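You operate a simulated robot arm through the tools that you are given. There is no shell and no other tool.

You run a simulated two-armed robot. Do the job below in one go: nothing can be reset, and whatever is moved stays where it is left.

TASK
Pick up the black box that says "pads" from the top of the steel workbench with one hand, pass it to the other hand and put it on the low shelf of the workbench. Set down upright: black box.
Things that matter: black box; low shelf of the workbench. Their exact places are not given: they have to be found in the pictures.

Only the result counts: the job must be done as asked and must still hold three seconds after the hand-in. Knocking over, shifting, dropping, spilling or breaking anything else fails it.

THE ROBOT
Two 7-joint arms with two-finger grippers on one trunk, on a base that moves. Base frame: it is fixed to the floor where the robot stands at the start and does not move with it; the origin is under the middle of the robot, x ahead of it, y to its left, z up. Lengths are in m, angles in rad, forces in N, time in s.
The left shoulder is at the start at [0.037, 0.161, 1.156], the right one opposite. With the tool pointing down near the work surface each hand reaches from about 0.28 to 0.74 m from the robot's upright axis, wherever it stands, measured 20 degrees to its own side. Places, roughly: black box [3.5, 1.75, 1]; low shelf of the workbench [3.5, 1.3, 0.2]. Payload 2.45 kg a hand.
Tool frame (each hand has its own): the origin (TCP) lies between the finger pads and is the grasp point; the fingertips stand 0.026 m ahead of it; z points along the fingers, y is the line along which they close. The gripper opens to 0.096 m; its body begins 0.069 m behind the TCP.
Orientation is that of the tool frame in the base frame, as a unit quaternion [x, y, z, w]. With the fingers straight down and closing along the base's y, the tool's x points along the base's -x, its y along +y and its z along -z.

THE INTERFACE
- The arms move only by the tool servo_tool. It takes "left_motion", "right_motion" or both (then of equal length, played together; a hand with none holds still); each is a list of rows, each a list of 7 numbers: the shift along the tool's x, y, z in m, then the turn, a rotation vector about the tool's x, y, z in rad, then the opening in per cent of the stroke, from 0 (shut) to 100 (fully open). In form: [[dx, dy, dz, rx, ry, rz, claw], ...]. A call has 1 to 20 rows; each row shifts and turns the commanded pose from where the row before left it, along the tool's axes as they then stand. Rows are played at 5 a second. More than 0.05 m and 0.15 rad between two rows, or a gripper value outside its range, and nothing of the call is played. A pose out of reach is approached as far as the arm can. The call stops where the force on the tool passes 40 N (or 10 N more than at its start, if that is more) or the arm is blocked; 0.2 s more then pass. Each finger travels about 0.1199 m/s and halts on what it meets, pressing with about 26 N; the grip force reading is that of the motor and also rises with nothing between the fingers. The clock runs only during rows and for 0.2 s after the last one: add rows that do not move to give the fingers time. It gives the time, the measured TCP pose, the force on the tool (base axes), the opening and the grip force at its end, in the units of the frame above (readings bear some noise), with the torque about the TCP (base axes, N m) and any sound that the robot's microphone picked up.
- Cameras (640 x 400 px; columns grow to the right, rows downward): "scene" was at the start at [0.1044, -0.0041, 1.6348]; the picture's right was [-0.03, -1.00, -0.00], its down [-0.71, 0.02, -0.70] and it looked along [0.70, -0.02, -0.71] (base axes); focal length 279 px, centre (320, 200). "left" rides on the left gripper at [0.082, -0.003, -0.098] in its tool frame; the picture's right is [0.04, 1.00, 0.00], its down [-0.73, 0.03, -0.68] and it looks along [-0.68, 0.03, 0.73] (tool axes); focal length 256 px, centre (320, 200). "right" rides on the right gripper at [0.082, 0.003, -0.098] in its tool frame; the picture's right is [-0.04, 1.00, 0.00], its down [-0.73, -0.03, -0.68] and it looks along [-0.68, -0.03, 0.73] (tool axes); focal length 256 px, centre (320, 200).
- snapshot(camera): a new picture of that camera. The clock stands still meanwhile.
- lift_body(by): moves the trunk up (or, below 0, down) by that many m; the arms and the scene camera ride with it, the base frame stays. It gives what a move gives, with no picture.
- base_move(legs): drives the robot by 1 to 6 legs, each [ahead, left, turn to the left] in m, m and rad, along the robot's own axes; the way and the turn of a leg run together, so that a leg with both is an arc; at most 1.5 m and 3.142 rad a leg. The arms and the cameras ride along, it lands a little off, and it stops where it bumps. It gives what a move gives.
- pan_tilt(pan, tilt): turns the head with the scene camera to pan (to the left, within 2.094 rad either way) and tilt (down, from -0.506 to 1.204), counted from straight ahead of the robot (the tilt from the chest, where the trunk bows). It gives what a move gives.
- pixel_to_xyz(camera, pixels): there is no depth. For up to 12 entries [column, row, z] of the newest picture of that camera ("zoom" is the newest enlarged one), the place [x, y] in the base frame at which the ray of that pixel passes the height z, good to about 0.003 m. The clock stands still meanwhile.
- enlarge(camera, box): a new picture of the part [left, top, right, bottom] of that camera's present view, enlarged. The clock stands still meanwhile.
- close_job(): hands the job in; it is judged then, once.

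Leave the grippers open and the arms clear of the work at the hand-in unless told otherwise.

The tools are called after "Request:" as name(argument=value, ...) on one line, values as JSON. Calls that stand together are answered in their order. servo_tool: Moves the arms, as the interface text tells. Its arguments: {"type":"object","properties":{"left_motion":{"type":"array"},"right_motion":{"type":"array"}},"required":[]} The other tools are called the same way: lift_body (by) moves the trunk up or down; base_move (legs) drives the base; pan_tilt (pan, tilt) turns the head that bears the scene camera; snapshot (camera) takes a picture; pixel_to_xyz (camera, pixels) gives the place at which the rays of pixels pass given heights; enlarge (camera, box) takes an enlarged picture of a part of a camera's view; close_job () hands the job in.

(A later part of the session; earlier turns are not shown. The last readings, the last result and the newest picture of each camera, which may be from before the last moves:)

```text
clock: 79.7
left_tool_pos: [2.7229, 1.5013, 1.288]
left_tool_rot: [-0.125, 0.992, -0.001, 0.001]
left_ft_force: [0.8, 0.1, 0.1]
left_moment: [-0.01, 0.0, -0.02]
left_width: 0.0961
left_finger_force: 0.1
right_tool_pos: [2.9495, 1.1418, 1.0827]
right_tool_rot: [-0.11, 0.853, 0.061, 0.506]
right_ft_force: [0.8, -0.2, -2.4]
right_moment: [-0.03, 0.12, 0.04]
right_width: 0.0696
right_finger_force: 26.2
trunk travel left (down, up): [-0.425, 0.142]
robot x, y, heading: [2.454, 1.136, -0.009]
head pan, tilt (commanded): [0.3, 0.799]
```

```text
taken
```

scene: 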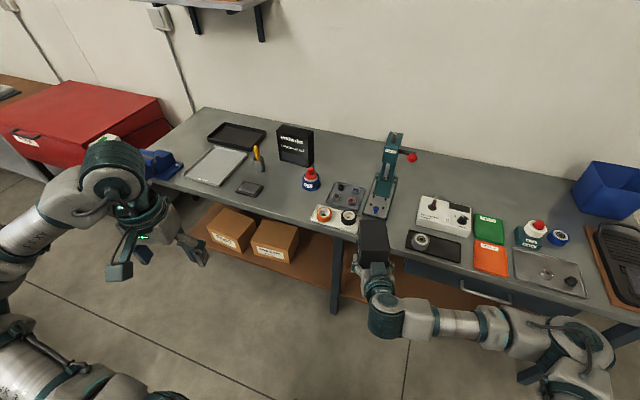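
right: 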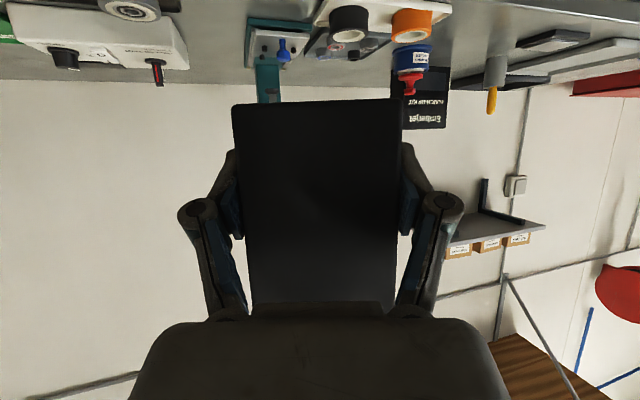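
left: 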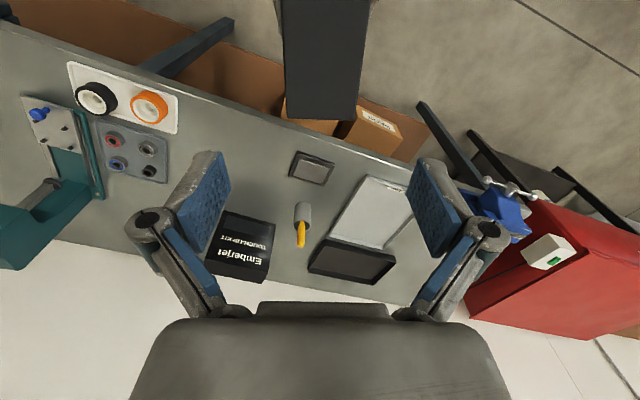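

The left hand is at (2.72, 1.50, 1.29), clear. I measure bench front edge and the low shelf's front edge at candidate heights from here (camera high), to compare after lowering the trunk.

Request:
enlarge(camera="scene", box=[180, 180, 420, 330])

Request:
pixel_to_xyz(camera="scene", pixels=[[240, 203, 0.89], [300, 220, 0.89], [420, 262, 0.89]])

```text
2.67 times, centred on (300, 255) of scene
```

zoom: 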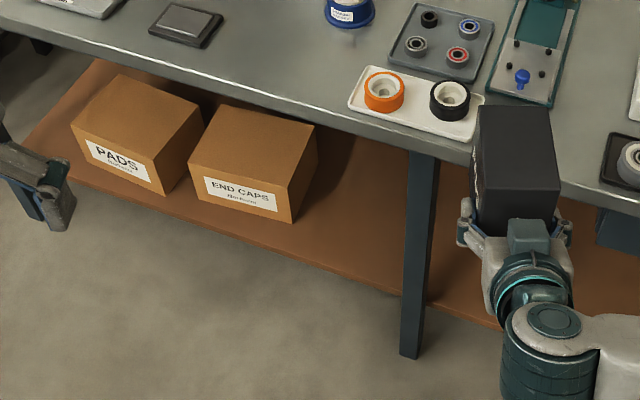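

```text
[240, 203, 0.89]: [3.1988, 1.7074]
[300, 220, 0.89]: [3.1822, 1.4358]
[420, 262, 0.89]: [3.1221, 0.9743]
```

I take rays in the zoom: table front edge (320,119), (200,74); shelf front edge (200,218), (300,256), (380,284), (460,314); END CAPS box corners; leg foot.

Request:
pixel_to_xyz(camera="zoom", pixels=[[320, 119, 0.89], [200, 74, 0.89], [200, 218, 0.2], [300, 256, 0.2], [380, 284, 0.2], [460, 314, 0.2], [300, 256, 0.25], [380, 284, 0.25], [293, 223, 0.2], [293, 223, 0.25], [318, 165, 0.2], [409, 357, 0.0]])

```text
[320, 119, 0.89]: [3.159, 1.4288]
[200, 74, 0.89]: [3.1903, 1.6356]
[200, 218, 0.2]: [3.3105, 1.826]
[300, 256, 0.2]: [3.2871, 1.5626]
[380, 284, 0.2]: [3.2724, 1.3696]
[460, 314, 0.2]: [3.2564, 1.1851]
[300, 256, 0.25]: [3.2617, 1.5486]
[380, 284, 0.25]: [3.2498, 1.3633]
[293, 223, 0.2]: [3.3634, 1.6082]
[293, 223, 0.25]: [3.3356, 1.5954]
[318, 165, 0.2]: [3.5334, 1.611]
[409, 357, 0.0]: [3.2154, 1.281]
```

The bench is turned a few degrees (front edge runs from x≈3.16 at y 1.43); the shelf's front edge is near x≈3.24 at y 1.1 for z≈0.2. I now lower the trunk 0.42 m here, in front of the bench.

Request:
lift_body(by=-0.42)

Request:
pan_tilt(pan=0.0, tilt=0.75)

Request:
snapshot(camera="scene")

Request:
snapshot(camera="right")

```text
refused: -0.42 is not a number from -0.4 to 0.4
```

```text
clock: 80.5
left_tool_pos: [2.7217, 1.5046, 1.2876]
left_tool_rot: [-0.126, 0.992, -0.001, 0.001]
left_ft_force: [0.2, -0.4, -0.1]
left_moment: [0.03, 0.01, 0.0]
left_width: 0.0961
left_finger_force: 0.1
right_tool_pos: [2.9489, 1.1465, 1.0823]
right_tool_rot: [-0.111, 0.853, 0.061, 0.506]
right_ft_force: [0.2, -0.1, -2.4]
right_moment: [0.0, 0.09, -0.01]
right_width: 0.0695
right_finger_force: 26.2
trunk travel left (down, up): [-0.425, 0.142]
robot x, y, heading: [2.4579, 1.1367, -0.007]
head pan, tilt (commanded): [0.0, 0.75]
```

```text
taken
```

scene: 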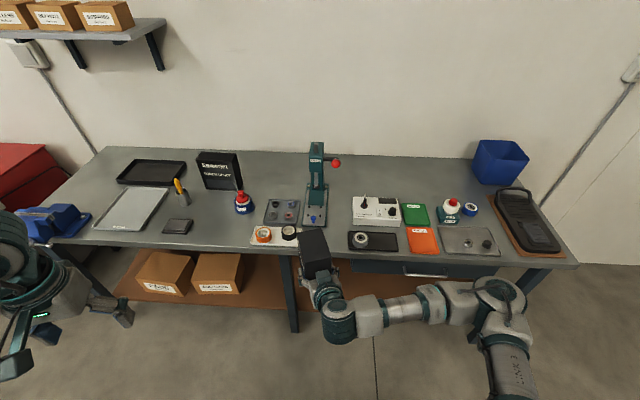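

```text
taken
```

right: 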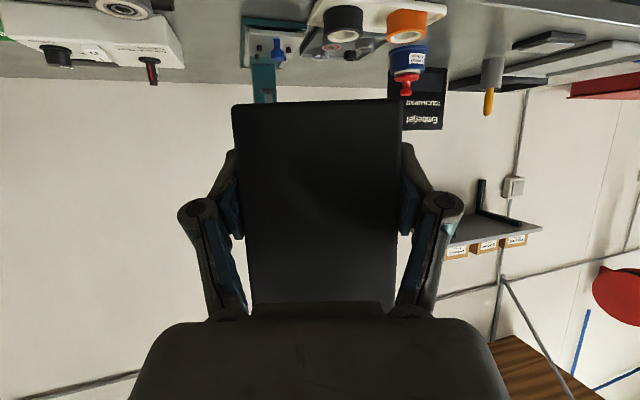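

The limit is 0.4 m per call. I lower by 0.4 m.

Request:
lift_body(by=-0.4)

Request:
snapshot(camera="scene")

Request:
snapshot(camera="right")

```text
clock: 84.3
left_tool_pos: [2.8059, 1.5058, 0.7576]
left_tool_rot: [-0.123, 0.96, 0.031, -0.249]
left_ft_force: [0.4, 1.0, -0.3]
left_moment: [0.0, 0.02, 0.02]
left_width: 0.0961
left_finger_force: 0.2
right_tool_pos: [2.9495, 1.1502, 0.6844]
right_tool_rot: [-0.113, 0.853, 0.06, 0.506]
right_ft_force: [0.6, 0.3, -3.0]
right_moment: [-0.03, 0.1, -0.01]
right_width: 0.0693
right_finger_force: 26.1
trunk travel left (down, up): [-0.025, 0.542]
robot x, y, heading: [2.4592, 1.1402, -0.004]
head pan, tilt (commanded): [0.0, 0.75]
```

```text
taken
```

scene: 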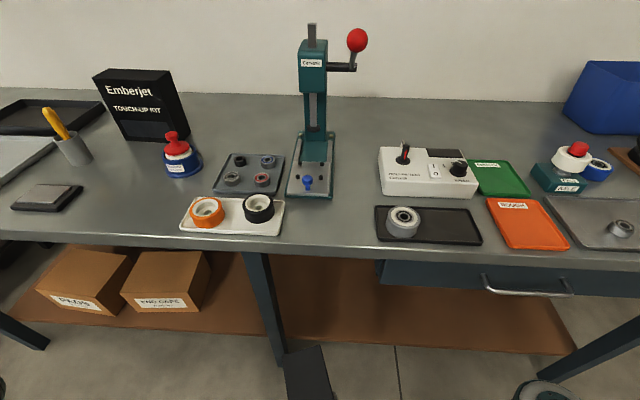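

```text
taken
```

right: 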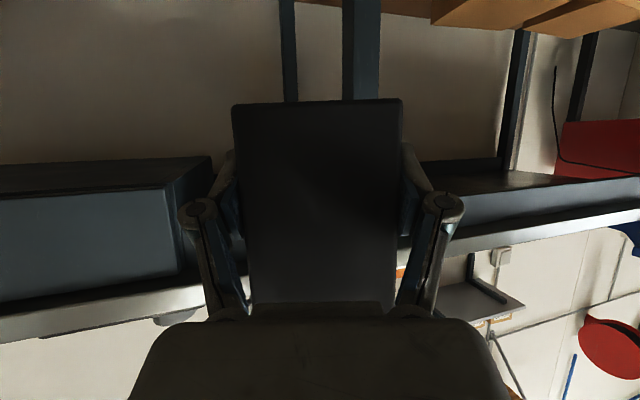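

The right hand with the box came down as expected (z 0.684). The left hand ended tilted at (2.806, 1.506, 0.758), which I did not expect; I look at it.

Request:
pan_tilt(pan=0.7, tilt=1.0)

Request:
snapshot(camera="scene")

Request:
snapshot(camera="left")

```text
clock: 85.3
left_tool_pos: [2.8049, 1.5067, 0.7566]
left_tool_rot: [-0.123, 0.96, 0.031, -0.25]
left_ft_force: [-0.4, -0.3, 0.1]
left_moment: [-0.01, -0.02, 0.0]
left_width: 0.0961
left_finger_force: 0.2
right_tool_pos: [2.9491, 1.1501, 0.6842]
right_tool_rot: [-0.112, 0.853, 0.059, 0.506]
right_ft_force: [0.7, 0.1, -3.2]
right_moment: [-0.02, 0.06, 0.03]
right_width: 0.0697
right_finger_force: 25.9
trunk travel left (down, up): [-0.025, 0.542]
robot x, y, heading: [2.4585, 1.1372, -0.006]
head pan, tilt (commanded): [0.7, 1.0]
```

```text
taken
```

scene: 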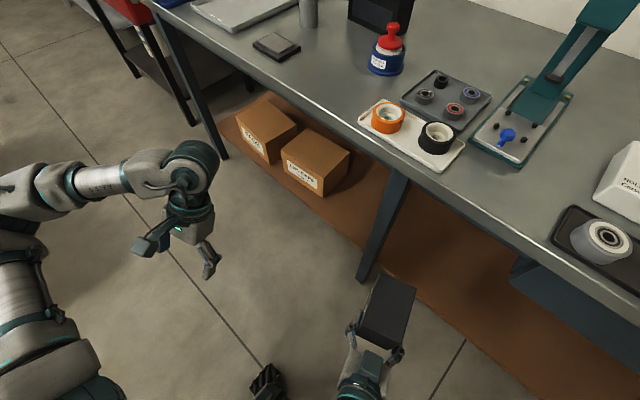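

```text
taken
```

left: 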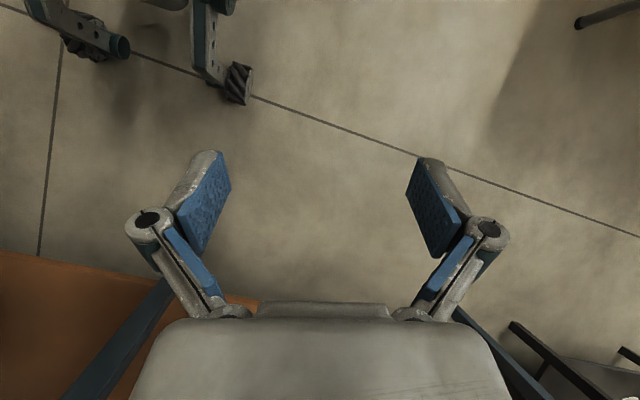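

The left arm looks fine, just tilted (it was at its reach limit). I check the camera's present place and tilt with rays, to learn whether the trunk has bowed.

Request:
pixel_to_xyz(camera="scene", pixels=[[320, 200, 0.0], [320, 200, 0.5], [320, 390, 0.0], [320, 390, 0.5], [320, 10, 0.0], [320, 10, 0.5], [268, 385, 0.0], [255, 370, 0.1], [390, 262, 0.0], [362, 278, 0.0]])

```text
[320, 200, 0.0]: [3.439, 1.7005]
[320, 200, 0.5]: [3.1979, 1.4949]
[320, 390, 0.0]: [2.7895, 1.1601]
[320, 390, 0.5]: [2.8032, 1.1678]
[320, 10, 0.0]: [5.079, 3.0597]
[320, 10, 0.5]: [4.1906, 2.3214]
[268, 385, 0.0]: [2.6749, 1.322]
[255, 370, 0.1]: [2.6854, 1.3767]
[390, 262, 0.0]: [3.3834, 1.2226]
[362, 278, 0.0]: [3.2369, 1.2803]
```

The trunk has bowed forward as it lowered (camera now at about (2.82, 1.18, 1.27)), so the shoulders are further ahead and I need less base advance. I enlarge the shelf region to fix the shelf's height by comparing with the earlier rays.

Request:
enlarge(camera="scene", box=[220, 80, 460, 280])

```text
2.00 times, centred on (340, 180) of scene
```

zoom: 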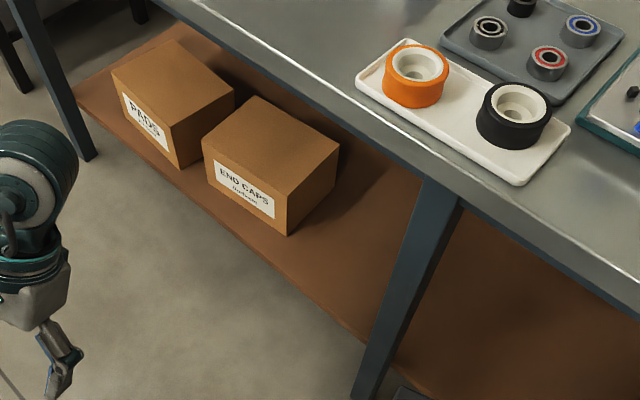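

END CAPS box corner (front right bottom) is at (288,235), front-left-bottom (207,184); shelf front edge at (300,290), (220,226). I get rays.

Request:
pixel_to_xyz(camera="zoom", pixels=[[288, 235, 0.2], [288, 235, 0.25], [207, 184, 0.2], [207, 184, 0.25], [300, 290, 0.2], [220, 226, 0.2], [360, 335, 0.2], [360, 335, 0.25], [360, 396, 0.0], [405, 385, 0.2]])

```text
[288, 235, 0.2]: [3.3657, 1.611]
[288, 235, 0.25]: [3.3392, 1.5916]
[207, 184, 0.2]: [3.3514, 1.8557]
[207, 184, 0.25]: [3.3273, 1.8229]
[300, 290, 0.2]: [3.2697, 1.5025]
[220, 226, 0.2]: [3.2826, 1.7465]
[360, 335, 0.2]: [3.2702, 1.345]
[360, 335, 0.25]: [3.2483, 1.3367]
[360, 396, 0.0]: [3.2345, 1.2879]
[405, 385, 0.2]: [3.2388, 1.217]
```

The shelf top is at z≈0.20-0.22 and its front edge at about x≈3.24 near y≈1.0. I lower the right hand with the box to z≈0.40 in front of the bench, and at the same time draw the left hand back and outwards.

Request:
servo_tool(left_motion=[[0.01006, 0.02476, 0.0007, 0, 0, 0, 100], [0.01006, 0.02476, 0.0007, 0, 0, 0, 100], [0.01006, 0.02476, 0.0007, 0, 0, 0, 100], [0.01006, 0.02476, 0.0007, 0, 0, 0, 100], [0.01006, 0.02476, 0.0007, 0, 0, 0, 100], [0.01006, 0.02476, 0.0007, 0, 0, 0, 100], [0.01006, 0.02476, 0.0007, 0, 0, 0, 100], [0, 0, 0, 0, 0, 0, 100]], right_motion=[[0.0356, 0.0005, 0.01947, 0, 0, 0, 0], [0.0356, 0.0005, 0.01947, 0, 0, 0, 0], [0.0356, 0.0005, 0.01947, 0, 0, 0, 0], [0.0356, 0.0005, 0.01947, 0, 0, 0, 0], [0.0356, 0.0005, 0.01947, 0, 0, 0, 0], [0.0356, 0.0005, 0.01947, 0, 0, 0, 0], [0.0356, 0.0005, 0.01947, 0, 0, 0, 0], [0, 0, 0, 0, 0, 0, 0]])

Request:
snapshot(camera="right")

Request:
snapshot(camera="scene")

```text
clock: 87.2
left_tool_pos: [2.7934, 1.5291, 0.7147]
left_tool_rot: [-0.122, 0.96, 0.03, -0.249]
left_ft_force: [0.4, -0.4, 0.1]
left_moment: [-0.01, -0.01, 0.0]
left_width: 0.096
left_finger_force: 0.0
left hand out of reach, approached as far as the arm can: row 1, 2, 3, 4, 5, 6, 7
right_tool_pos: [2.9413, 1.2049, 0.4475]
right_tool_rot: [-0.111, 0.855, 0.056, 0.503]
right_ft_force: [0.8, -0.2, -2.4]
right_moment: [-0.03, 0.12, -0.01]
right_width: 0.0697
right_finger_force: 26.1
right hand out of reach, approached as far as the arm can: row 5, 6, 7
trunk travel left (down, up): [-0.025, 0.542]
robot x, y, heading: [2.4546, 1.1396, -0.009]
head pan, tilt (commanded): [0.7, 1.0]
```

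```text
taken
```

right: 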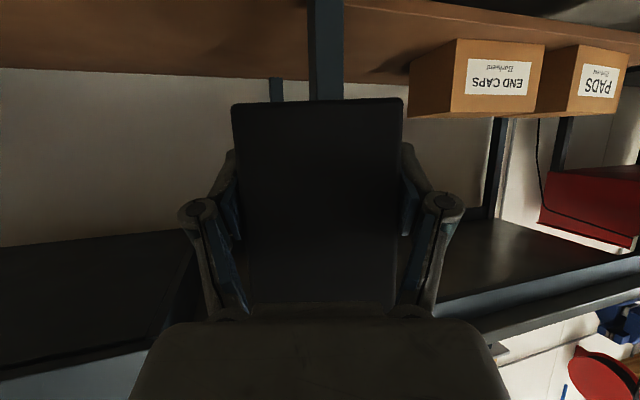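

```text
taken
```

scene: 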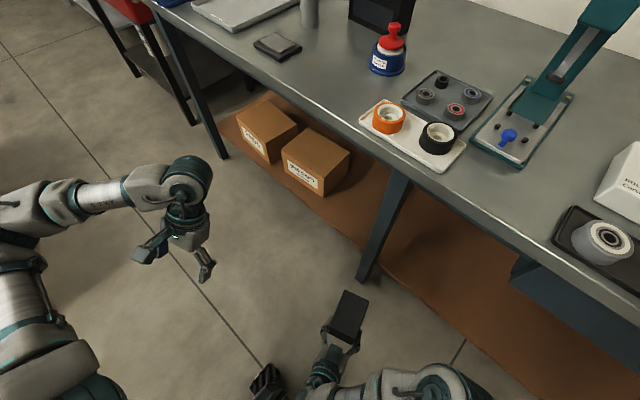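

The right hand stuck at (2.941, 1.205, 0.448): too close to the robot's midline. I move it to the right (to y≈0.98) and a little forward, where the right arm is freer; this also lines it up right of the leg.

Request:
servo_tool(right_motion=[[0.0003, -0.0388, 0.0007, 0, 0, 0, 0], [0.0003, -0.0388, 0.0007, 0, 0, 0, 0], [0.0003, -0.0388, 0.0007, 0, 0, 0, 0], [0.0003, -0.0388, 0.0007, 0, 0, 0, 0], [0.0003, -0.0388, 0.0007, 0, 0, 0, 0], [0.0003, -0.0388, 0.0007, 0, 0, 0, 0], [0, 0, 0, 0, 0, 0, 0]])

Request:
pan_tilt(pan=0.0, tilt=1.1)

Request:
snapshot(camera="scene")

Request:
snapshot(camera="right")

```text
clock: 88.8
left_tool_pos: [2.7933, 1.5291, 0.7148]
left_tool_rot: [-0.122, 0.96, 0.029, -0.25]
left_ft_force: [-0.1, -0.9, -0.4]
left_moment: [-0.01, 0.02, -0.01]
left_width: 0.0962
left_finger_force: 0.1
right_tool_pos: [2.966, 1.1312, 0.5485]
right_tool_rot: [-0.111, 0.854, 0.057, 0.505]
right_ft_force: [-0.1, 0.3, -3.2]
right_moment: [-0.05, 0.11, -0.01]
right_width: 0.0698
right_finger_force: 26.3
right hand out of reach, approached as far as the arm can: row 1, 2, 3, 4, 5, 6
trunk travel left (down, up): [-0.025, 0.542]
robot x, y, heading: [2.4621, 1.141, -0.011]
head pan, tilt (commanded): [0.7, 1.0]
```

```text
clock: 89.8
left_tool_pos: [2.7932, 1.5288, 0.7154]
left_tool_rot: [-0.122, 0.96, 0.03, -0.25]
left_ft_force: [0.4, 0.1, 0.3]
left_moment: [0.0, 0.04, 0.0]
left_width: 0.0961
left_finger_force: 0.0
right_tool_pos: [2.9653, 1.1305, 0.5485]
right_tool_rot: [-0.11, 0.855, 0.056, 0.504]
right_ft_force: [0.5, -1.0, -3.0]
right_moment: [-0.01, 0.07, 0.01]
right_width: 0.0695
right_finger_force: 26.1
trunk travel left (down, up): [-0.025, 0.542]
robot x, y, heading: [2.4586, 1.1404, -0.009]
head pan, tilt (commanded): [0.0, 1.1]
```

```text
taken
```

scene: 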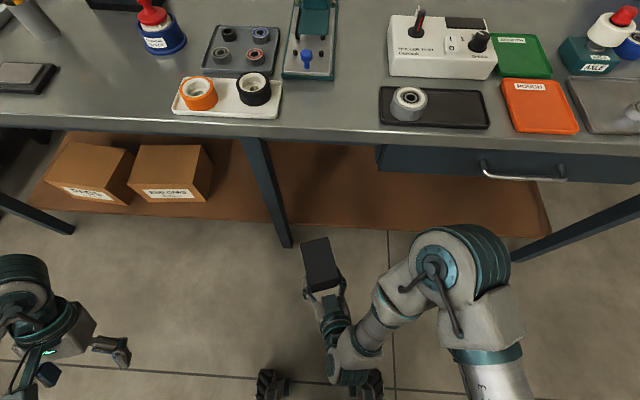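

```text
taken
```

right: 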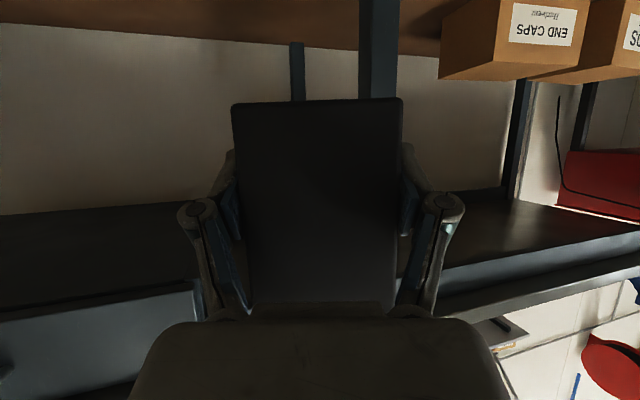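

The elbow is folded to the right; the hand needs to be further forward. I extend it 0.15 m ahead and 0.05 down, staying right of the leg (y≈1.13) and well below the table top.

Request:
servo_tool(right_motion=[[-0.0066, -0.009, 0.0379, 0, 0, 0, 0], [-0.0066, -0.009, 0.0379, 0, 0, 0, 0], [-0.0066, -0.009, 0.0379, 0, 0, 0, 0], [-0.0066, -0.009, 0.0379, 0, 0, 0, 0], [0, 0, 0, 0, 0, 0, 0]])

Request:
snapshot(camera="scene")

Request:
snapshot(camera="right")

```text
clock: 91.0
left_tool_pos: [2.7937, 1.528, 0.716]
left_tool_rot: [-0.121, 0.96, 0.03, -0.25]
left_ft_force: [-0.7, 0.0, -0.1]
left_moment: [0.01, -0.01, 0.01]
left_width: 0.0959
left_finger_force: 0.0
right_tool_pos: [3.1147, 1.1688, 0.5275]
right_tool_rot: [-0.11, 0.855, 0.055, 0.504]
right_ft_force: [-0.2, -0.9, -2.8]
right_moment: [-0.05, 0.09, -0.02]
right_width: 0.07
right_finger_force: 25.3
right hand out of reach, approached as far as the arm can: row 1, 2, 3, 4
trunk travel left (down, up): [-0.025, 0.542]
robot x, y, heading: [2.4556, 1.1396, -0.013]
head pan, tilt (commanded): [0.0, 1.1]
```

```text
taken
```

scene: 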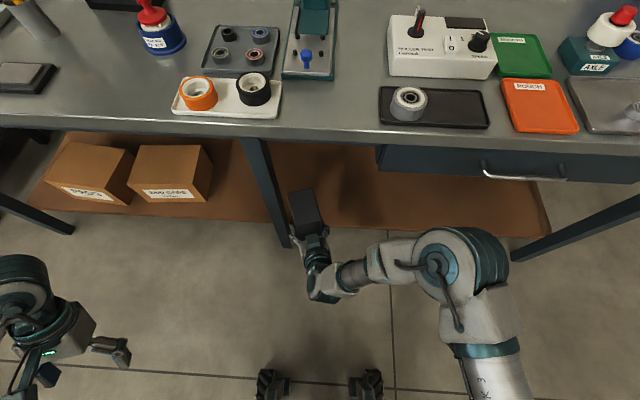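

```text
taken
```

right: 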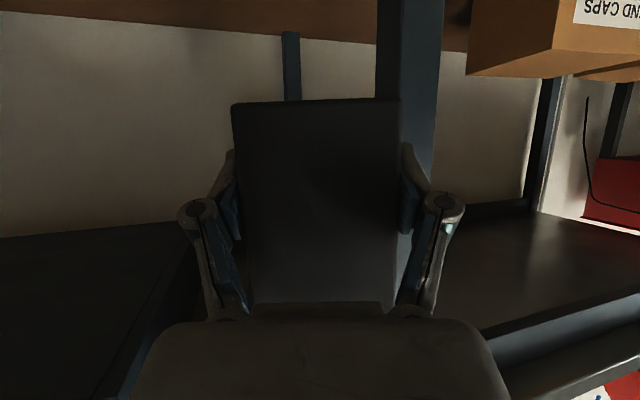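

It moved forward but drifted left towards the leg (y 1.169). I back off 0.1 m and then turn the right hand's yaw by −30° (pointing a bit to the right), which should get away from the joint limit.

Request:
servo_tool(right_motion=[[0.0169, -0.0015, -0.0303, 0, 0, 0, 0], [0.0169, -0.0015, -0.0303, 0, 0, 0, 0], [0.0169, -0.0015, -0.0303, 0, 0, 0, 0], [0, 0, 0, 0.1143, 0.002, 0.0637, 0], [0, 0, 0, 0.1143, 0.002, 0.0637, 0], [0, 0, 0, 0.1143, 0.002, 0.0637, 0], [0, 0, 0, 0.1143, 0.002, 0.0637, 0], [0, 0, 0, 0, 0, 0, 0]])

Request:
snapshot(camera="scene")

```text
clock: 92.8
left_tool_pos: [2.7933, 1.5282, 0.7153]
left_tool_rot: [-0.122, 0.96, 0.03, -0.25]
left_ft_force: [0.0, 0.0, -0.1]
left_moment: [0.02, 0.01, 0.01]
left_width: 0.0961
left_finger_force: 0.1
right_tool_pos: [3.0129, 1.1534, 0.5323]
right_tool_rot: [0.114, 0.853, -0.072, 0.504]
right_ft_force: [0.5, 0.4, -2.9]
right_moment: [0.01, 0.08, -0.02]
right_width: 0.0697
right_finger_force: 25.7
right hand out of reach, approached as far as the arm can: row 1, 2, 3
trunk travel left (down, up): [-0.025, 0.542]
robot x, y, heading: [2.4562, 1.1391, -0.005]
head pan, tilt (commanded): [0.0, 1.1]
```

```text
taken
```

scene: 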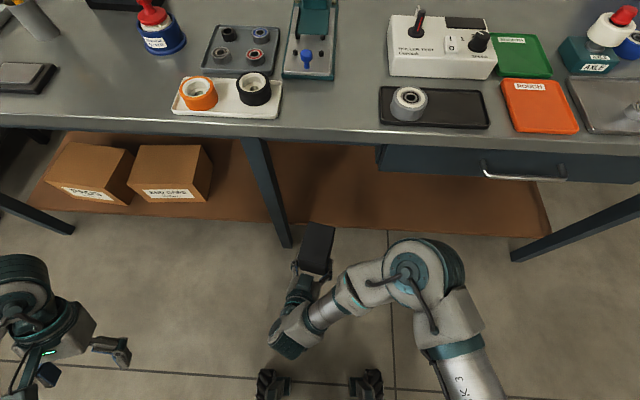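

The yaw turn worked without limits (now pointing 15° right). I now try lowering by 0.13 m to z≈0.40.

Request:
servo_tool(right_motion=[[0.0285, 0.0003, 0.0156, 0, 0, 0, 0], [0.0285, 0.0003, 0.0156, 0, 0, 0, 0], [0.0285, 0.0003, 0.0156, 0, 0, 0, 0], [0.0285, 0.0003, 0.0156, 0, 0, 0, 0], [0, 0, 0, 0, 0, 0, 0]])

Request:
snapshot(camera="scene")

Request:
snapshot(camera="right")

```text
clock: 94.0
left_tool_pos: [2.7921, 1.5278, 0.714]
left_tool_rot: [-0.122, 0.96, 0.031, -0.249]
left_ft_force: [0.4, 0.4, -0.5]
left_moment: [0.03, -0.02, -0.02]
left_width: 0.0962
left_finger_force: 0.1
right_tool_pos: [3.0136, 1.1544, 0.4037]
right_tool_rot: [0.113, 0.854, -0.071, 0.503]
right_ft_force: [-0.7, -0.1, -3.2]
right_moment: [0.03, 0.11, 0.02]
right_width: 0.0695
right_finger_force: 26.0
trunk travel left (down, up): [-0.025, 0.542]
robot x, y, heading: [2.458, 1.137, -0.008]
head pan, tilt (commanded): [0.0, 1.1]
```

```text
taken
```

scene: 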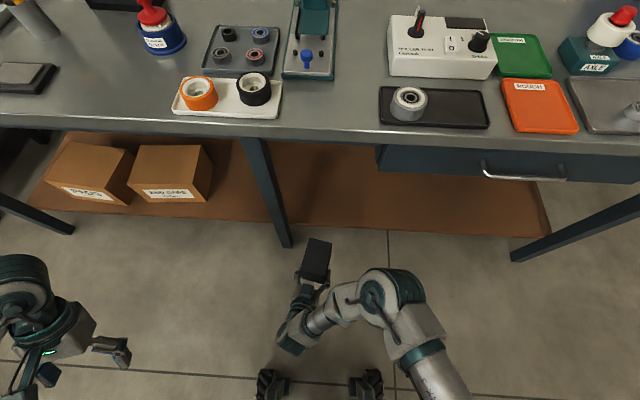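

```text
taken
```

right: 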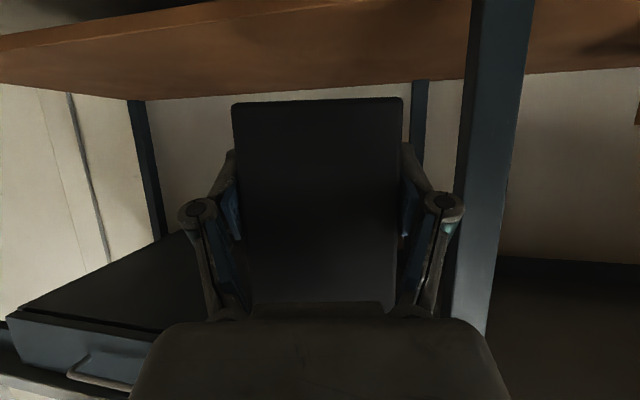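

That pose is reached exactly: (3.014, 1.154, 0.404). Now I strafe right 0.15 m and go 0.1 m ahead; the box stays in front of the shelf edge and the left hand clear of the bench.

Request:
base_move(legs=[[0, -0.15, 0.008], [0.1, 0, 0]])

Request:
snapshot(camera="scene")

Request:
snapshot(camera="right")

```text
clock: 96.2
left_tool_pos: [2.8885, 1.3801, 0.7121]
left_tool_rot: [-0.127, 0.959, 0.028, -0.25]
left_ft_force: [0.4, 0.0, 0.5]
left_moment: [0.05, 0.03, -0.02]
left_width: 0.0962
left_finger_force: 0.1
right_tool_pos: [3.113, 1.0088, 0.4026]
right_tool_rot: [0.108, 0.855, -0.069, 0.503]
right_ft_force: [-0.6, -0.5, -3.8]
right_moment: [0.05, 0.05, -0.02]
right_width: 0.0697
right_finger_force: 26.1
trunk travel left (down, up): [-0.025, 0.542]
robot x, y, heading: [2.5566, 0.9867, 0.004]
head pan, tilt (commanded): [0.0, 1.1]
```

```text
taken
```

scene: 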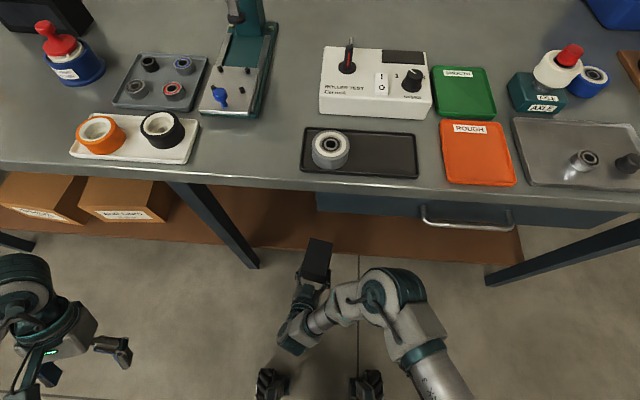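

```text
taken
```

right: 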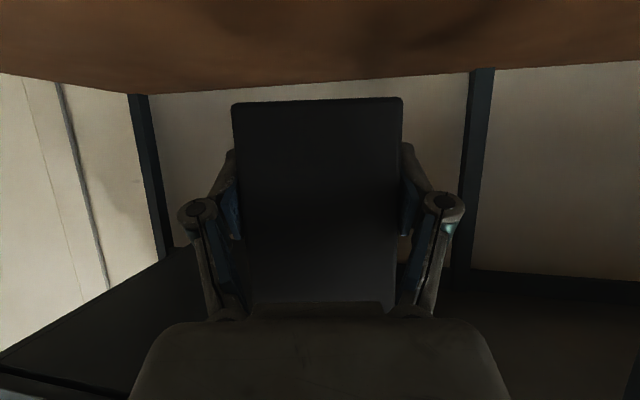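

The hand is at (3.113, 1.009, 0.403). I check the elbow's place (372,292) and the drawer handle (460,225), and the shelf's front edge (300,252), (450,260) from this view.

Request:
pixel_to_xyz(camera="scene", pixels=[[372, 292, 0.6], [372, 292, 0.75], [460, 228, 0.8], [460, 228, 0.75], [290, 250, 0.2], [400, 256, 0.2], [500, 262, 0.2], [400, 256, 0.22], [320, 240, 0.48], [333, 242, 0.48], [305, 270, 0.48], [256, 268, 0.0]])

Request:
enlarge(camera="scene", box=[220, 200, 540, 360])

```text
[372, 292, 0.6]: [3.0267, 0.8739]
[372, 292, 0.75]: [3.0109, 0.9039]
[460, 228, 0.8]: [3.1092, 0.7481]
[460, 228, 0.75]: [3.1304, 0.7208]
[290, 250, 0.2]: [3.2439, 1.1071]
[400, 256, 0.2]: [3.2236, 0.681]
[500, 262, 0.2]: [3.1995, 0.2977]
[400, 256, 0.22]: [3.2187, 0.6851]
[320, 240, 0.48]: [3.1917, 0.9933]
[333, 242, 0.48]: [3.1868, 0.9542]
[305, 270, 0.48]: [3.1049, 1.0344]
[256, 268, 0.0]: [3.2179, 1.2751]
```

```text
2.00 times, centred on (380, 280) of scene
```

zoom: 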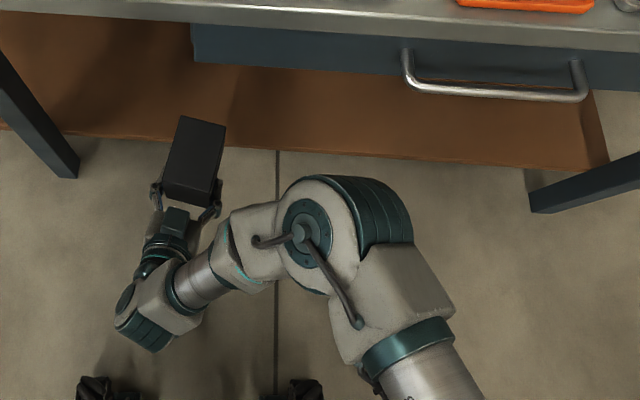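

The shelf's front edge is at x≈3.239 near y 1.0. The elbow housing is near (3.02, 0.88), close to the drawer front (x≈3.13), so I first lower the hand here to z≈0.283 (box bottom ≈0.25, still above the shelf level) to bring the elbow down as well.

Request:
servo_tool(right_motion=[[0.0262, 0.0003, 0.01455, 0, 0, 0, 0], [0.0262, 0.0003, 0.01455, 0, 0, 0, 0], [0.0262, 0.0003, 0.01455, 0, 0, 0, 0], [0.0262, 0.0003, 0.01455, 0, 0, 0, 0], [0, 0, 0, 0, 0, 0, 0]])

Request:
enlarge(camera="scene", box=[220, 200, 540, 360])

Request:
snapshot(camera="right")

```text
clock: 97.3
left_tool_pos: [2.8848, 1.3784, 0.7182]
left_tool_rot: [-0.128, 0.96, 0.03, -0.249]
left_ft_force: [-0.8, 1.0, -0.2]
left_moment: [-0.01, 0.0, -0.01]
left_width: 0.096
left_finger_force: 0.1
right_tool_pos: [3.1094, 1.0068, 0.2869]
right_tool_rot: [0.11, 0.853, -0.067, 0.505]
right_ft_force: [-0.4, 0.5, -3.2]
right_moment: [0.02, 0.07, -0.01]
right_width: 0.0698
right_finger_force: 26.2
trunk travel left (down, up): [-0.025, 0.542]
robot x, y, heading: [2.5535, 0.9906, 0.002]
head pan, tilt (commanded): [0.0, 1.1]
```

```text
2.00 times, centred on (380, 280) of scene
```

zoom: 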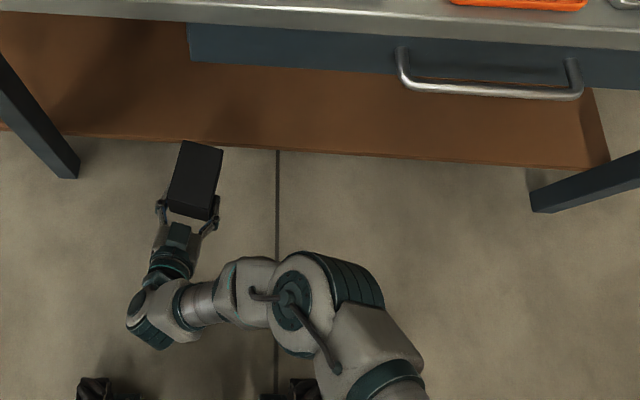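

```text
taken
```

right: 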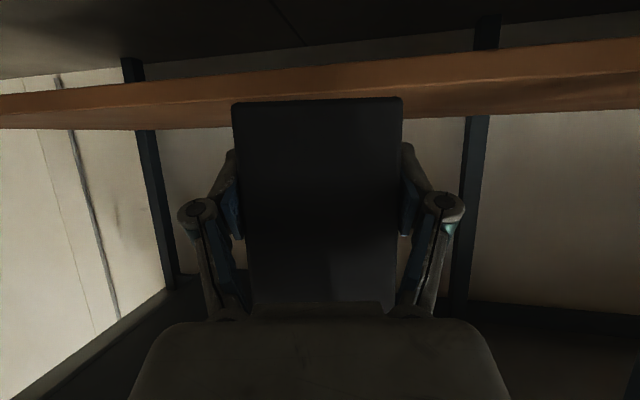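

The elbow moved back, well clear of the drawer. The right camera now sees the shelf's front edge nearly level; I enlarge that to fix the shelf height.

Request:
enlarge(camera="right", box=[400, 20, 640, 170])

Request:
enlarge(camera="right", box=[0, 40, 240, 190])

```text
2.67 times, centred on (520, 95) of right
```

zoom: 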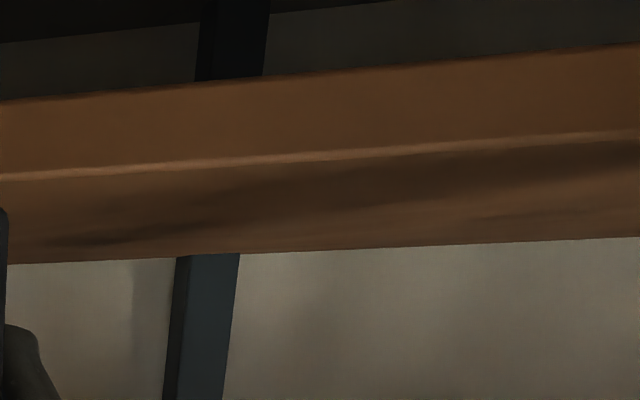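

```text
2.67 times, centred on (120, 115) of right
```

zoom: 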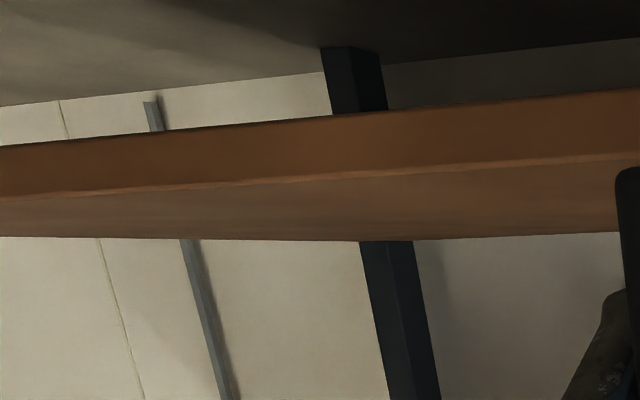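

The shelf's top-front edge runs through right-camera pixels (0,115), (240,98), (400,87), (640,70). I test heights 0.19-0.23 against the known front-edge line (x≈3.239 at y≈1.0).

Request:
pixel_to_xyz(camera="right", pixels=[[240, 98, 0.19], [240, 98, 0.2], [240, 98, 0.21], [240, 98, 0.22], [400, 87, 0.19], [400, 87, 0.2], [400, 87, 0.21], [400, 87, 0.22], [100, 108, 0.2], [100, 108, 0.21], [560, 75.5, 0.2], [560, 75.5, 0.21]])

```text
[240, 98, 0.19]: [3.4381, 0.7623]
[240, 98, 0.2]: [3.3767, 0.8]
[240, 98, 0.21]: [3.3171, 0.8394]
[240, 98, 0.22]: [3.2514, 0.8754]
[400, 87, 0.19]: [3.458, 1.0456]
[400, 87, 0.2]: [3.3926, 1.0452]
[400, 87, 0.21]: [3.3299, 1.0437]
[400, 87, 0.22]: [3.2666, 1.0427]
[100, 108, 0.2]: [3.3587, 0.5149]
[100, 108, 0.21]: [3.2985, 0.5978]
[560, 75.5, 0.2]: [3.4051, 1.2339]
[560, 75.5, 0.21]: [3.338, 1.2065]
```

The shelf top works out at z≈0.224. The arm alone would be too stretched to go 0.2 m further, so I will share it with the base; the left wrist would then come near the table edge, so I first raise the left hand by 0.42 m to above bench height.

Request:
servo_tool(left_motion=[[0.0198, 0.0051, -0.0367, 0, 0, 0, 100], [0.0198, 0.0051, -0.0367, 0, 0, 0, 100], [0.0198, 0.0051, -0.0367, 0, 0, 0, 100], [0.0198, 0.0051, -0.0367, 0, 0, 0, 100], [0.0198, 0.0051, -0.0367, 0, 0, 0, 100], [0.0198, 0.0051, -0.0367, 0, 0, 0, 100], [0.0198, 0.0051, -0.0367, 0, 0, 0, 100], [0.0198, 0.0051, -0.0367, 0, 0, 0, 100], [0.0198, 0.0051, -0.0367, 0, 0, 0, 100], [0.0198, 0.0051, -0.0367, 0, 0, 0, 100], [0, 0, 0, 0, 0, 0, 100]])

Request:
pan_tilt(pan=0.6, tilt=0.6)

Request:
snapshot(camera="scene")

```text
clock: 99.8
left_tool_pos: [2.8949, 1.1805, 0.9692]
left_tool_rot: [-0.128, 0.96, 0.031, -0.248]
left_ft_force: [0.4, -0.3, -0.5]
left_moment: [-0.02, 0.0, -0.01]
left_width: 0.0962
left_finger_force: 0.0
left hand out of reach, approached as far as the arm can: row 1, 2, 3, 4, 5, 6, 7, 8, 9, 10
right_tool_pos: [3.1104, 1.0036, 0.2877]
right_tool_rot: [0.11, 0.853, -0.066, 0.505]
right_ft_force: [-0.6, 0.1, -3.7]
right_moment: [-0.01, 0.11, 0.03]
right_width: 0.0697
right_finger_force: 25.6
trunk travel left (down, up): [-0.025, 0.542]
robot x, y, heading: [2.5563, 0.9905, 0.008]
head pan, tilt (commanded): [0.0, 1.1]
```

```text
clock: 100.8
left_tool_pos: [2.8964, 1.1796, 0.9678]
left_tool_rot: [-0.128, 0.96, 0.032, -0.247]
left_ft_force: [0.2, -0.2, 0.5]
left_moment: [-0.03, -0.03, 0.0]
left_width: 0.0961
left_finger_force: 0.0
right_tool_pos: [3.1103, 1.0057, 0.2868]
right_tool_rot: [0.111, 0.853, -0.066, 0.505]
right_ft_force: [-0.5, 0.2, -3.5]
right_moment: [0.03, 0.05, 0.01]
right_width: 0.0695
right_finger_force: 25.9
trunk travel left (down, up): [-0.025, 0.542]
robot x, y, heading: [2.5581, 0.9873, 0.001]
head pan, tilt (commanded): [0.6, 0.6]
```

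```text
taken
```

scene: 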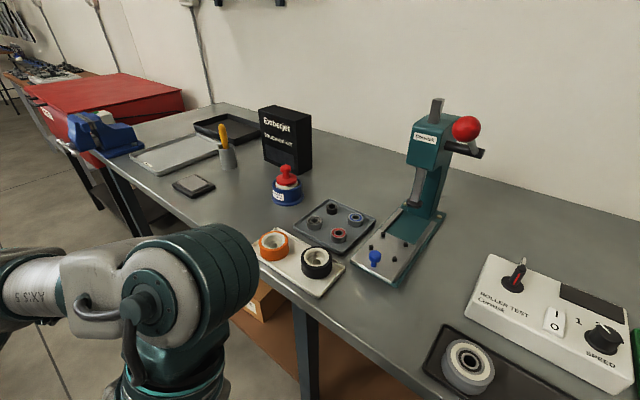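

The left hand rose and moved inwards to (2.896, 1.180, 0.968), wrist at about z 1.14 – it stays above the bench top and clear of the press. I raise the box 0.012 m for margin, then drive 0.1 m ahead so the box comes over the shelf.

Request:
servo_tool(right_motion=[[-0.0105, 0, -0.0058, 0, 0, 0, 0], [0, 0, 0, 0, 0, 0, 0]])

Request:
base_move(legs=[[0.1, 0, 0]])

Request:
pan_tilt(pan=0.0, tilt=1.15)

Request:
snapshot(camera="scene")

Request:
snapshot(camera="right")

```text
clock: 101.3
left_tool_pos: [2.895, 1.1813, 0.9684]
left_tool_rot: [-0.128, 0.96, 0.032, -0.247]
left_ft_force: [-0.1, -0.5, -0.7]
left_moment: [0.01, -0.01, 0.03]
left_width: 0.096
left_finger_force: 0.0
right_tool_pos: [3.1098, 1.0043, 0.2983]
right_tool_rot: [0.111, 0.853, -0.066, 0.505]
right_ft_force: [0.4, -0.9, -3.0]
right_moment: [0.03, 0.06, 0.0]
right_width: 0.0699
right_finger_force: 26.5
trunk travel left (down, up): [-0.025, 0.542]
robot x, y, heading: [2.5565, 0.9867, 0.006]
head pan, tilt (commanded): [0.6, 0.6]
```

```text
clock: 102.5
left_tool_pos: [2.9967, 1.1806, 0.9675]
left_tool_rot: [-0.128, 0.96, 0.032, -0.248]
left_ft_force: [-0.4, -0.4, -0.4]
left_moment: [0.01, 0.03, -0.01]
left_width: 0.0961
left_finger_force: 0.2
right_tool_pos: [3.21, 1.003, 0.2978]
right_tool_rot: [0.111, 0.853, -0.066, 0.505]
right_ft_force: [0.1, -0.1, -3.4]
right_moment: [0.02, 0.06, -0.02]
right_width: 0.0699
right_finger_force: 26.0
trunk travel left (down, up): [-0.025, 0.542]
robot x, y, heading: [2.6556, 0.9855, 0.001]
head pan, tilt (commanded): [0.6, 0.6]
```

```text
clock: 103.5
left_tool_pos: [2.9908, 1.1788, 0.9706]
left_tool_rot: [-0.128, 0.961, 0.032, -0.244]
left_ft_force: [0.3, 0.5, 0.1]
left_moment: [-0.01, -0.02, 0.02]
left_width: 0.096
left_finger_force: 0.0
right_tool_pos: [3.2093, 1.0036, 0.3012]
right_tool_rot: [0.112, 0.852, -0.065, 0.506]
right_ft_force: [-0.7, -1.2, -1.8]
right_moment: [0.01, 0.08, -0.02]
right_width: 0.0696
right_finger_force: 26.1
trunk travel left (down, up): [-0.025, 0.542]
robot x, y, heading: [2.6559, 0.9859, 0.002]
head pan, tilt (commanded): [0.0, 1.15]
```

```text
taken
```

scene: 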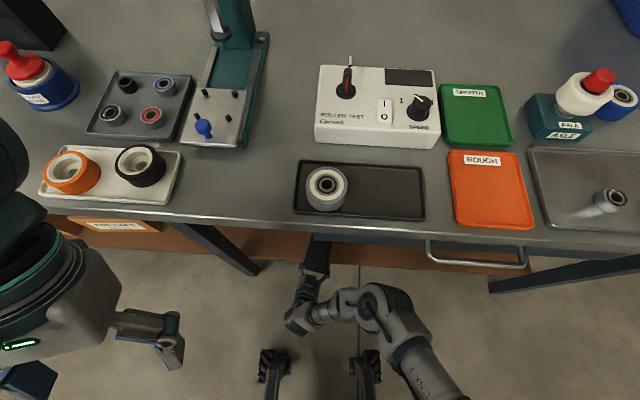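

```text
taken
```

right: 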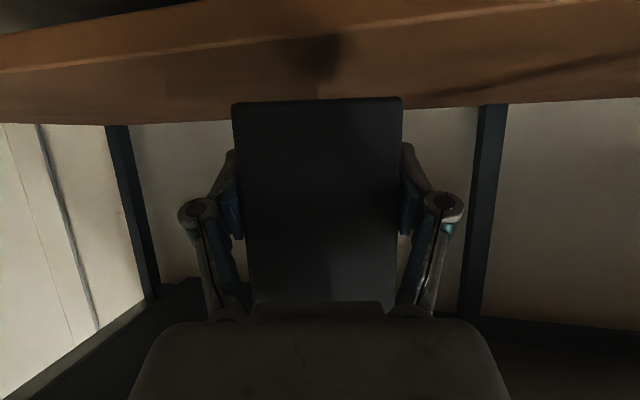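

The box hovers at the shelf's front edge (its shadow shows on the shelf at (320,55)). I extend the arm 0.1 m straight ahead to TCP x≈3.309.

Request:
servo_tool(right_motion=[[-0.0115, 0.0064, 0.0212, 0, 0, 0, 0], [-0.0115, 0.0064, 0.0212, 0, 0, 0, 0], [-0.0115, 0.0064, 0.0212, 0, 0, 0, 0], [-0.0115, 0.0064, 0.0212, 0, 0, 0, 0], [0, 0, 0, 0, 0, 0, 0]])

Request:
snapshot(camera="right")

Request:
snapshot(camera="scene")

```text
clock: 104.7
left_tool_pos: [2.9904, 1.1791, 0.9709]
left_tool_rot: [-0.128, 0.961, 0.031, -0.244]
left_ft_force: [0.2, -0.4, -0.4]
left_moment: [0.03, 0.0, 0.04]
left_width: 0.0962
left_finger_force: 0.1
right_tool_pos: [3.3116, 1.0042, 0.3019]
right_tool_rot: [0.113, 0.852, -0.067, 0.507]
right_ft_force: [-0.4, 0.2, -3.7]
right_moment: [0.03, 0.11, 0.04]
right_width: 0.0696
right_finger_force: 26.2
trunk travel left (down, up): [-0.025, 0.542]
robot x, y, heading: [2.661, 0.9869, 0.002]
head pan, tilt (commanded): [0.0, 1.15]
```

```text
taken
```

right: 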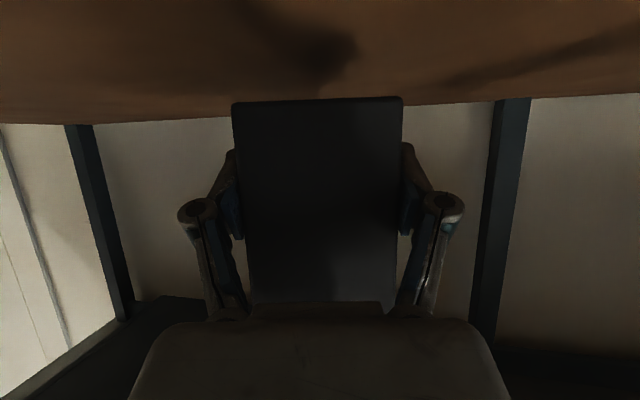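

```text
taken
```

scene: 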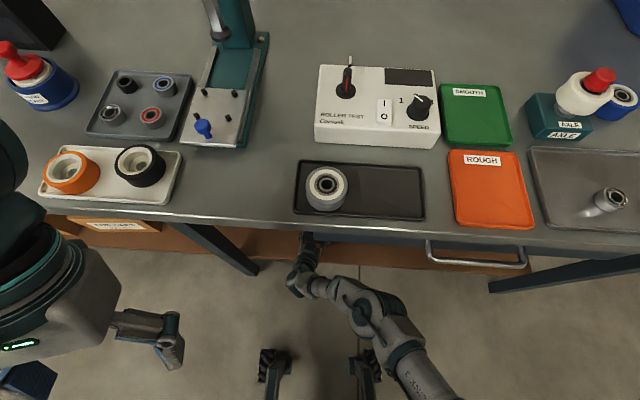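

TCP is at (3.312, 1.004, 0.302), box centre ≈(3.338, 0.997), level. I lower 0.028 m first, expecting contact at TCP z≈0.255-0.263.

Request:
servo_tool(right_motion=[[0.0123, 0, 0.0067, 0, 0, 0, 0], [0.0123, 0, 0.0067, 0, 0, 0, 0], [0, 0, 0, 0, 0, 0, 0]])

Request:
snapshot(camera="right")

```text
clock: 105.5
left_tool_pos: [2.9922, 1.1789, 0.9704]
left_tool_rot: [-0.127, 0.961, 0.031, -0.245]
left_ft_force: [-0.5, -0.7, 0.4]
left_moment: [-0.02, -0.02, 0.01]
left_width: 0.096
left_finger_force: 0.1
right_tool_pos: [3.31, 1.0043, 0.2724]
right_tool_rot: [0.113, 0.852, -0.067, 0.508]
right_ft_force: [-0.6, 0.6, -3.5]
right_moment: [0.02, 0.09, 0.0]
right_width: 0.0695
right_finger_force: 25.9
trunk travel left (down, up): [-0.025, 0.542]
robot x, y, heading: [2.6568, 0.9869, 0.001]
head pan, tilt (commanded): [0.0, 1.15]
```

```text
taken
```

right: 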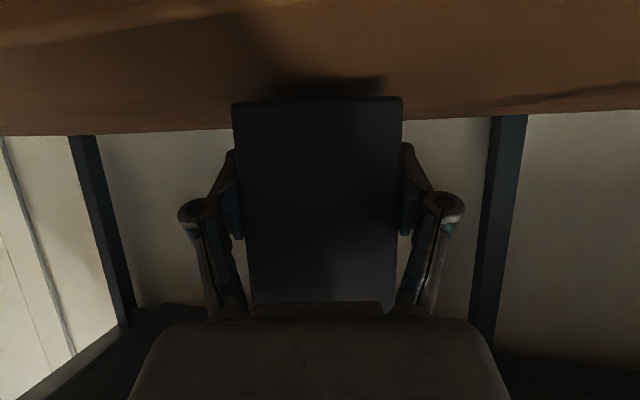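

The shadow is close under the box. I lower 0.006 m in fine steps and read the force.

Request:
servo_tool(right_motion=[[0.0026, 0, 0.0014, 0, 0, 0, 0], [0.0026, 0, 0.0014, 0, 0, 0, 0], [0, 0, 0, 0, 0, 0, 0]])

```text
clock: 106.3
left_tool_pos: [2.9915, 1.1783, 0.9699]
left_tool_rot: [-0.128, 0.961, 0.032, -0.245]
left_ft_force: [-1.0, 0.3, 0.8]
left_moment: [-0.02, 0.01, -0.01]
left_width: 0.0959
left_finger_force: 0.1
right_tool_pos: [3.3097, 1.0055, 0.2644]
right_tool_rot: [0.112, 0.852, -0.065, 0.508]
right_ft_force: [-0.1, 0.5, -3.3]
right_moment: [0.01, 0.08, 0.0]
right_width: 0.0697
right_finger_force: 25.6
trunk travel left (down, up): [-0.025, 0.542]
robot x, y, heading: [2.654, 0.9855, 0.003]
head pan, tilt (commanded): [0.0, 1.15]
```

No contact yet (z 0.264, force −3.3 N, just the weight). I go down another 0.004 m.

Request:
servo_tool(right_motion=[[0.00175, 0, 0.00095, 0, 0, 0, 0], [0.00175, 0, 0.00095, 0, 0, 0, 0], [0, 0, 0, 0, 0, 0, 0]])

Request:
snapshot(camera="right")

```text
clock: 107.1
left_tool_pos: [2.9909, 1.1783, 0.9699]
left_tool_rot: [-0.127, 0.961, 0.033, -0.245]
left_ft_force: [0.6, 0.5, 0.2]
left_moment: [0.01, 0.0, 0.0]
left_width: 0.096
left_finger_force: 0.0
right_tool_pos: [3.3097, 1.0035, 0.2663]
right_tool_rot: [0.111, 0.852, -0.065, 0.508]
right_ft_force: [-1.0, -0.1, -3.3]
right_moment: [0.02, 0.1, -0.01]
right_width: 0.0697
right_finger_force: 26.0
right hand out of reach, approached as far as the arm can: row 2
trunk travel left (down, up): [-0.025, 0.542]
robot x, y, heading: [2.654, 0.9891, 0.002]
head pan, tilt (commanded): [0.0, 1.15]
```

```text
taken
```

right: 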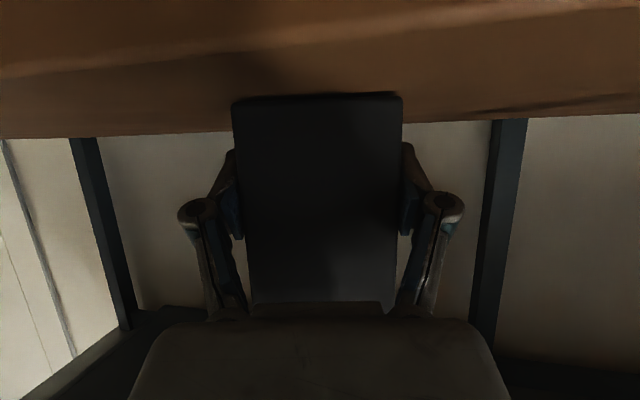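

The arm reached its stretch limit with the box a few mm above the shelf. I raise 0.01, draw back 0.03 m, and let the base go 0.03 m ahead instead, so that the arm has reserve to go down.

Request:
servo_tool(right_motion=[[0.0025, -0.0038, -0.0151, 0, 0, 0, 0], [0.0025, -0.0038, -0.0151, 0, 0, 0, 0], [0, 0, 0, 0, 0, 0, 0]])

Request:
base_move(legs=[[0.035, 0, 0]])

Request:
snapshot(camera="right")

```text
clock: 107.9
left_tool_pos: [2.992, 1.1784, 0.9694]
left_tool_rot: [-0.127, 0.961, 0.032, -0.245]
left_ft_force: [-0.2, -0.5, 0.2]
left_moment: [0.03, -0.01, 0.0]
left_width: 0.0961
left_finger_force: 0.0
right_tool_pos: [3.2796, 1.0023, 0.2768]
right_tool_rot: [0.112, 0.852, -0.065, 0.507]
right_ft_force: [0.3, 0.0, -3.7]
right_moment: [0.05, 0.07, 0.02]
right_width: 0.0698
right_finger_force: 25.9
trunk travel left (down, up): [-0.025, 0.542]
robot x, y, heading: [2.6605, 0.9841, 0.005]
head pan, tilt (commanded): [0.0, 1.15]
```

```text
clock: 108.8
left_tool_pos: [3.0271, 1.1781, 0.97]
left_tool_rot: [-0.127, 0.96, 0.032, -0.246]
left_ft_force: [0.6, 0.3, -0.3]
left_moment: [-0.03, 0.05, 0.0]
left_width: 0.096
left_finger_force: 0.0
right_tool_pos: [3.3146, 1.0016, 0.2758]
right_tool_rot: [0.112, 0.852, -0.066, 0.507]
right_ft_force: [0.0, -0.1, -4.9]
right_moment: [0.01, 0.04, 0.02]
right_width: 0.0694
right_finger_force: 25.8
trunk travel left (down, up): [-0.025, 0.542]
robot x, y, heading: [2.691, 0.9899, -0.0]
head pan, tilt (commanded): [0.0, 1.15]
```

```text
taken
```

right: 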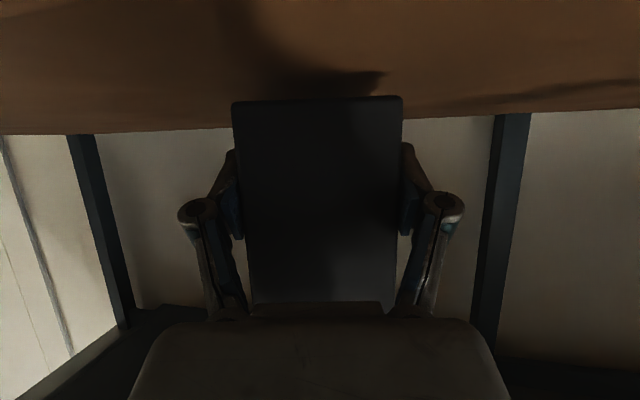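

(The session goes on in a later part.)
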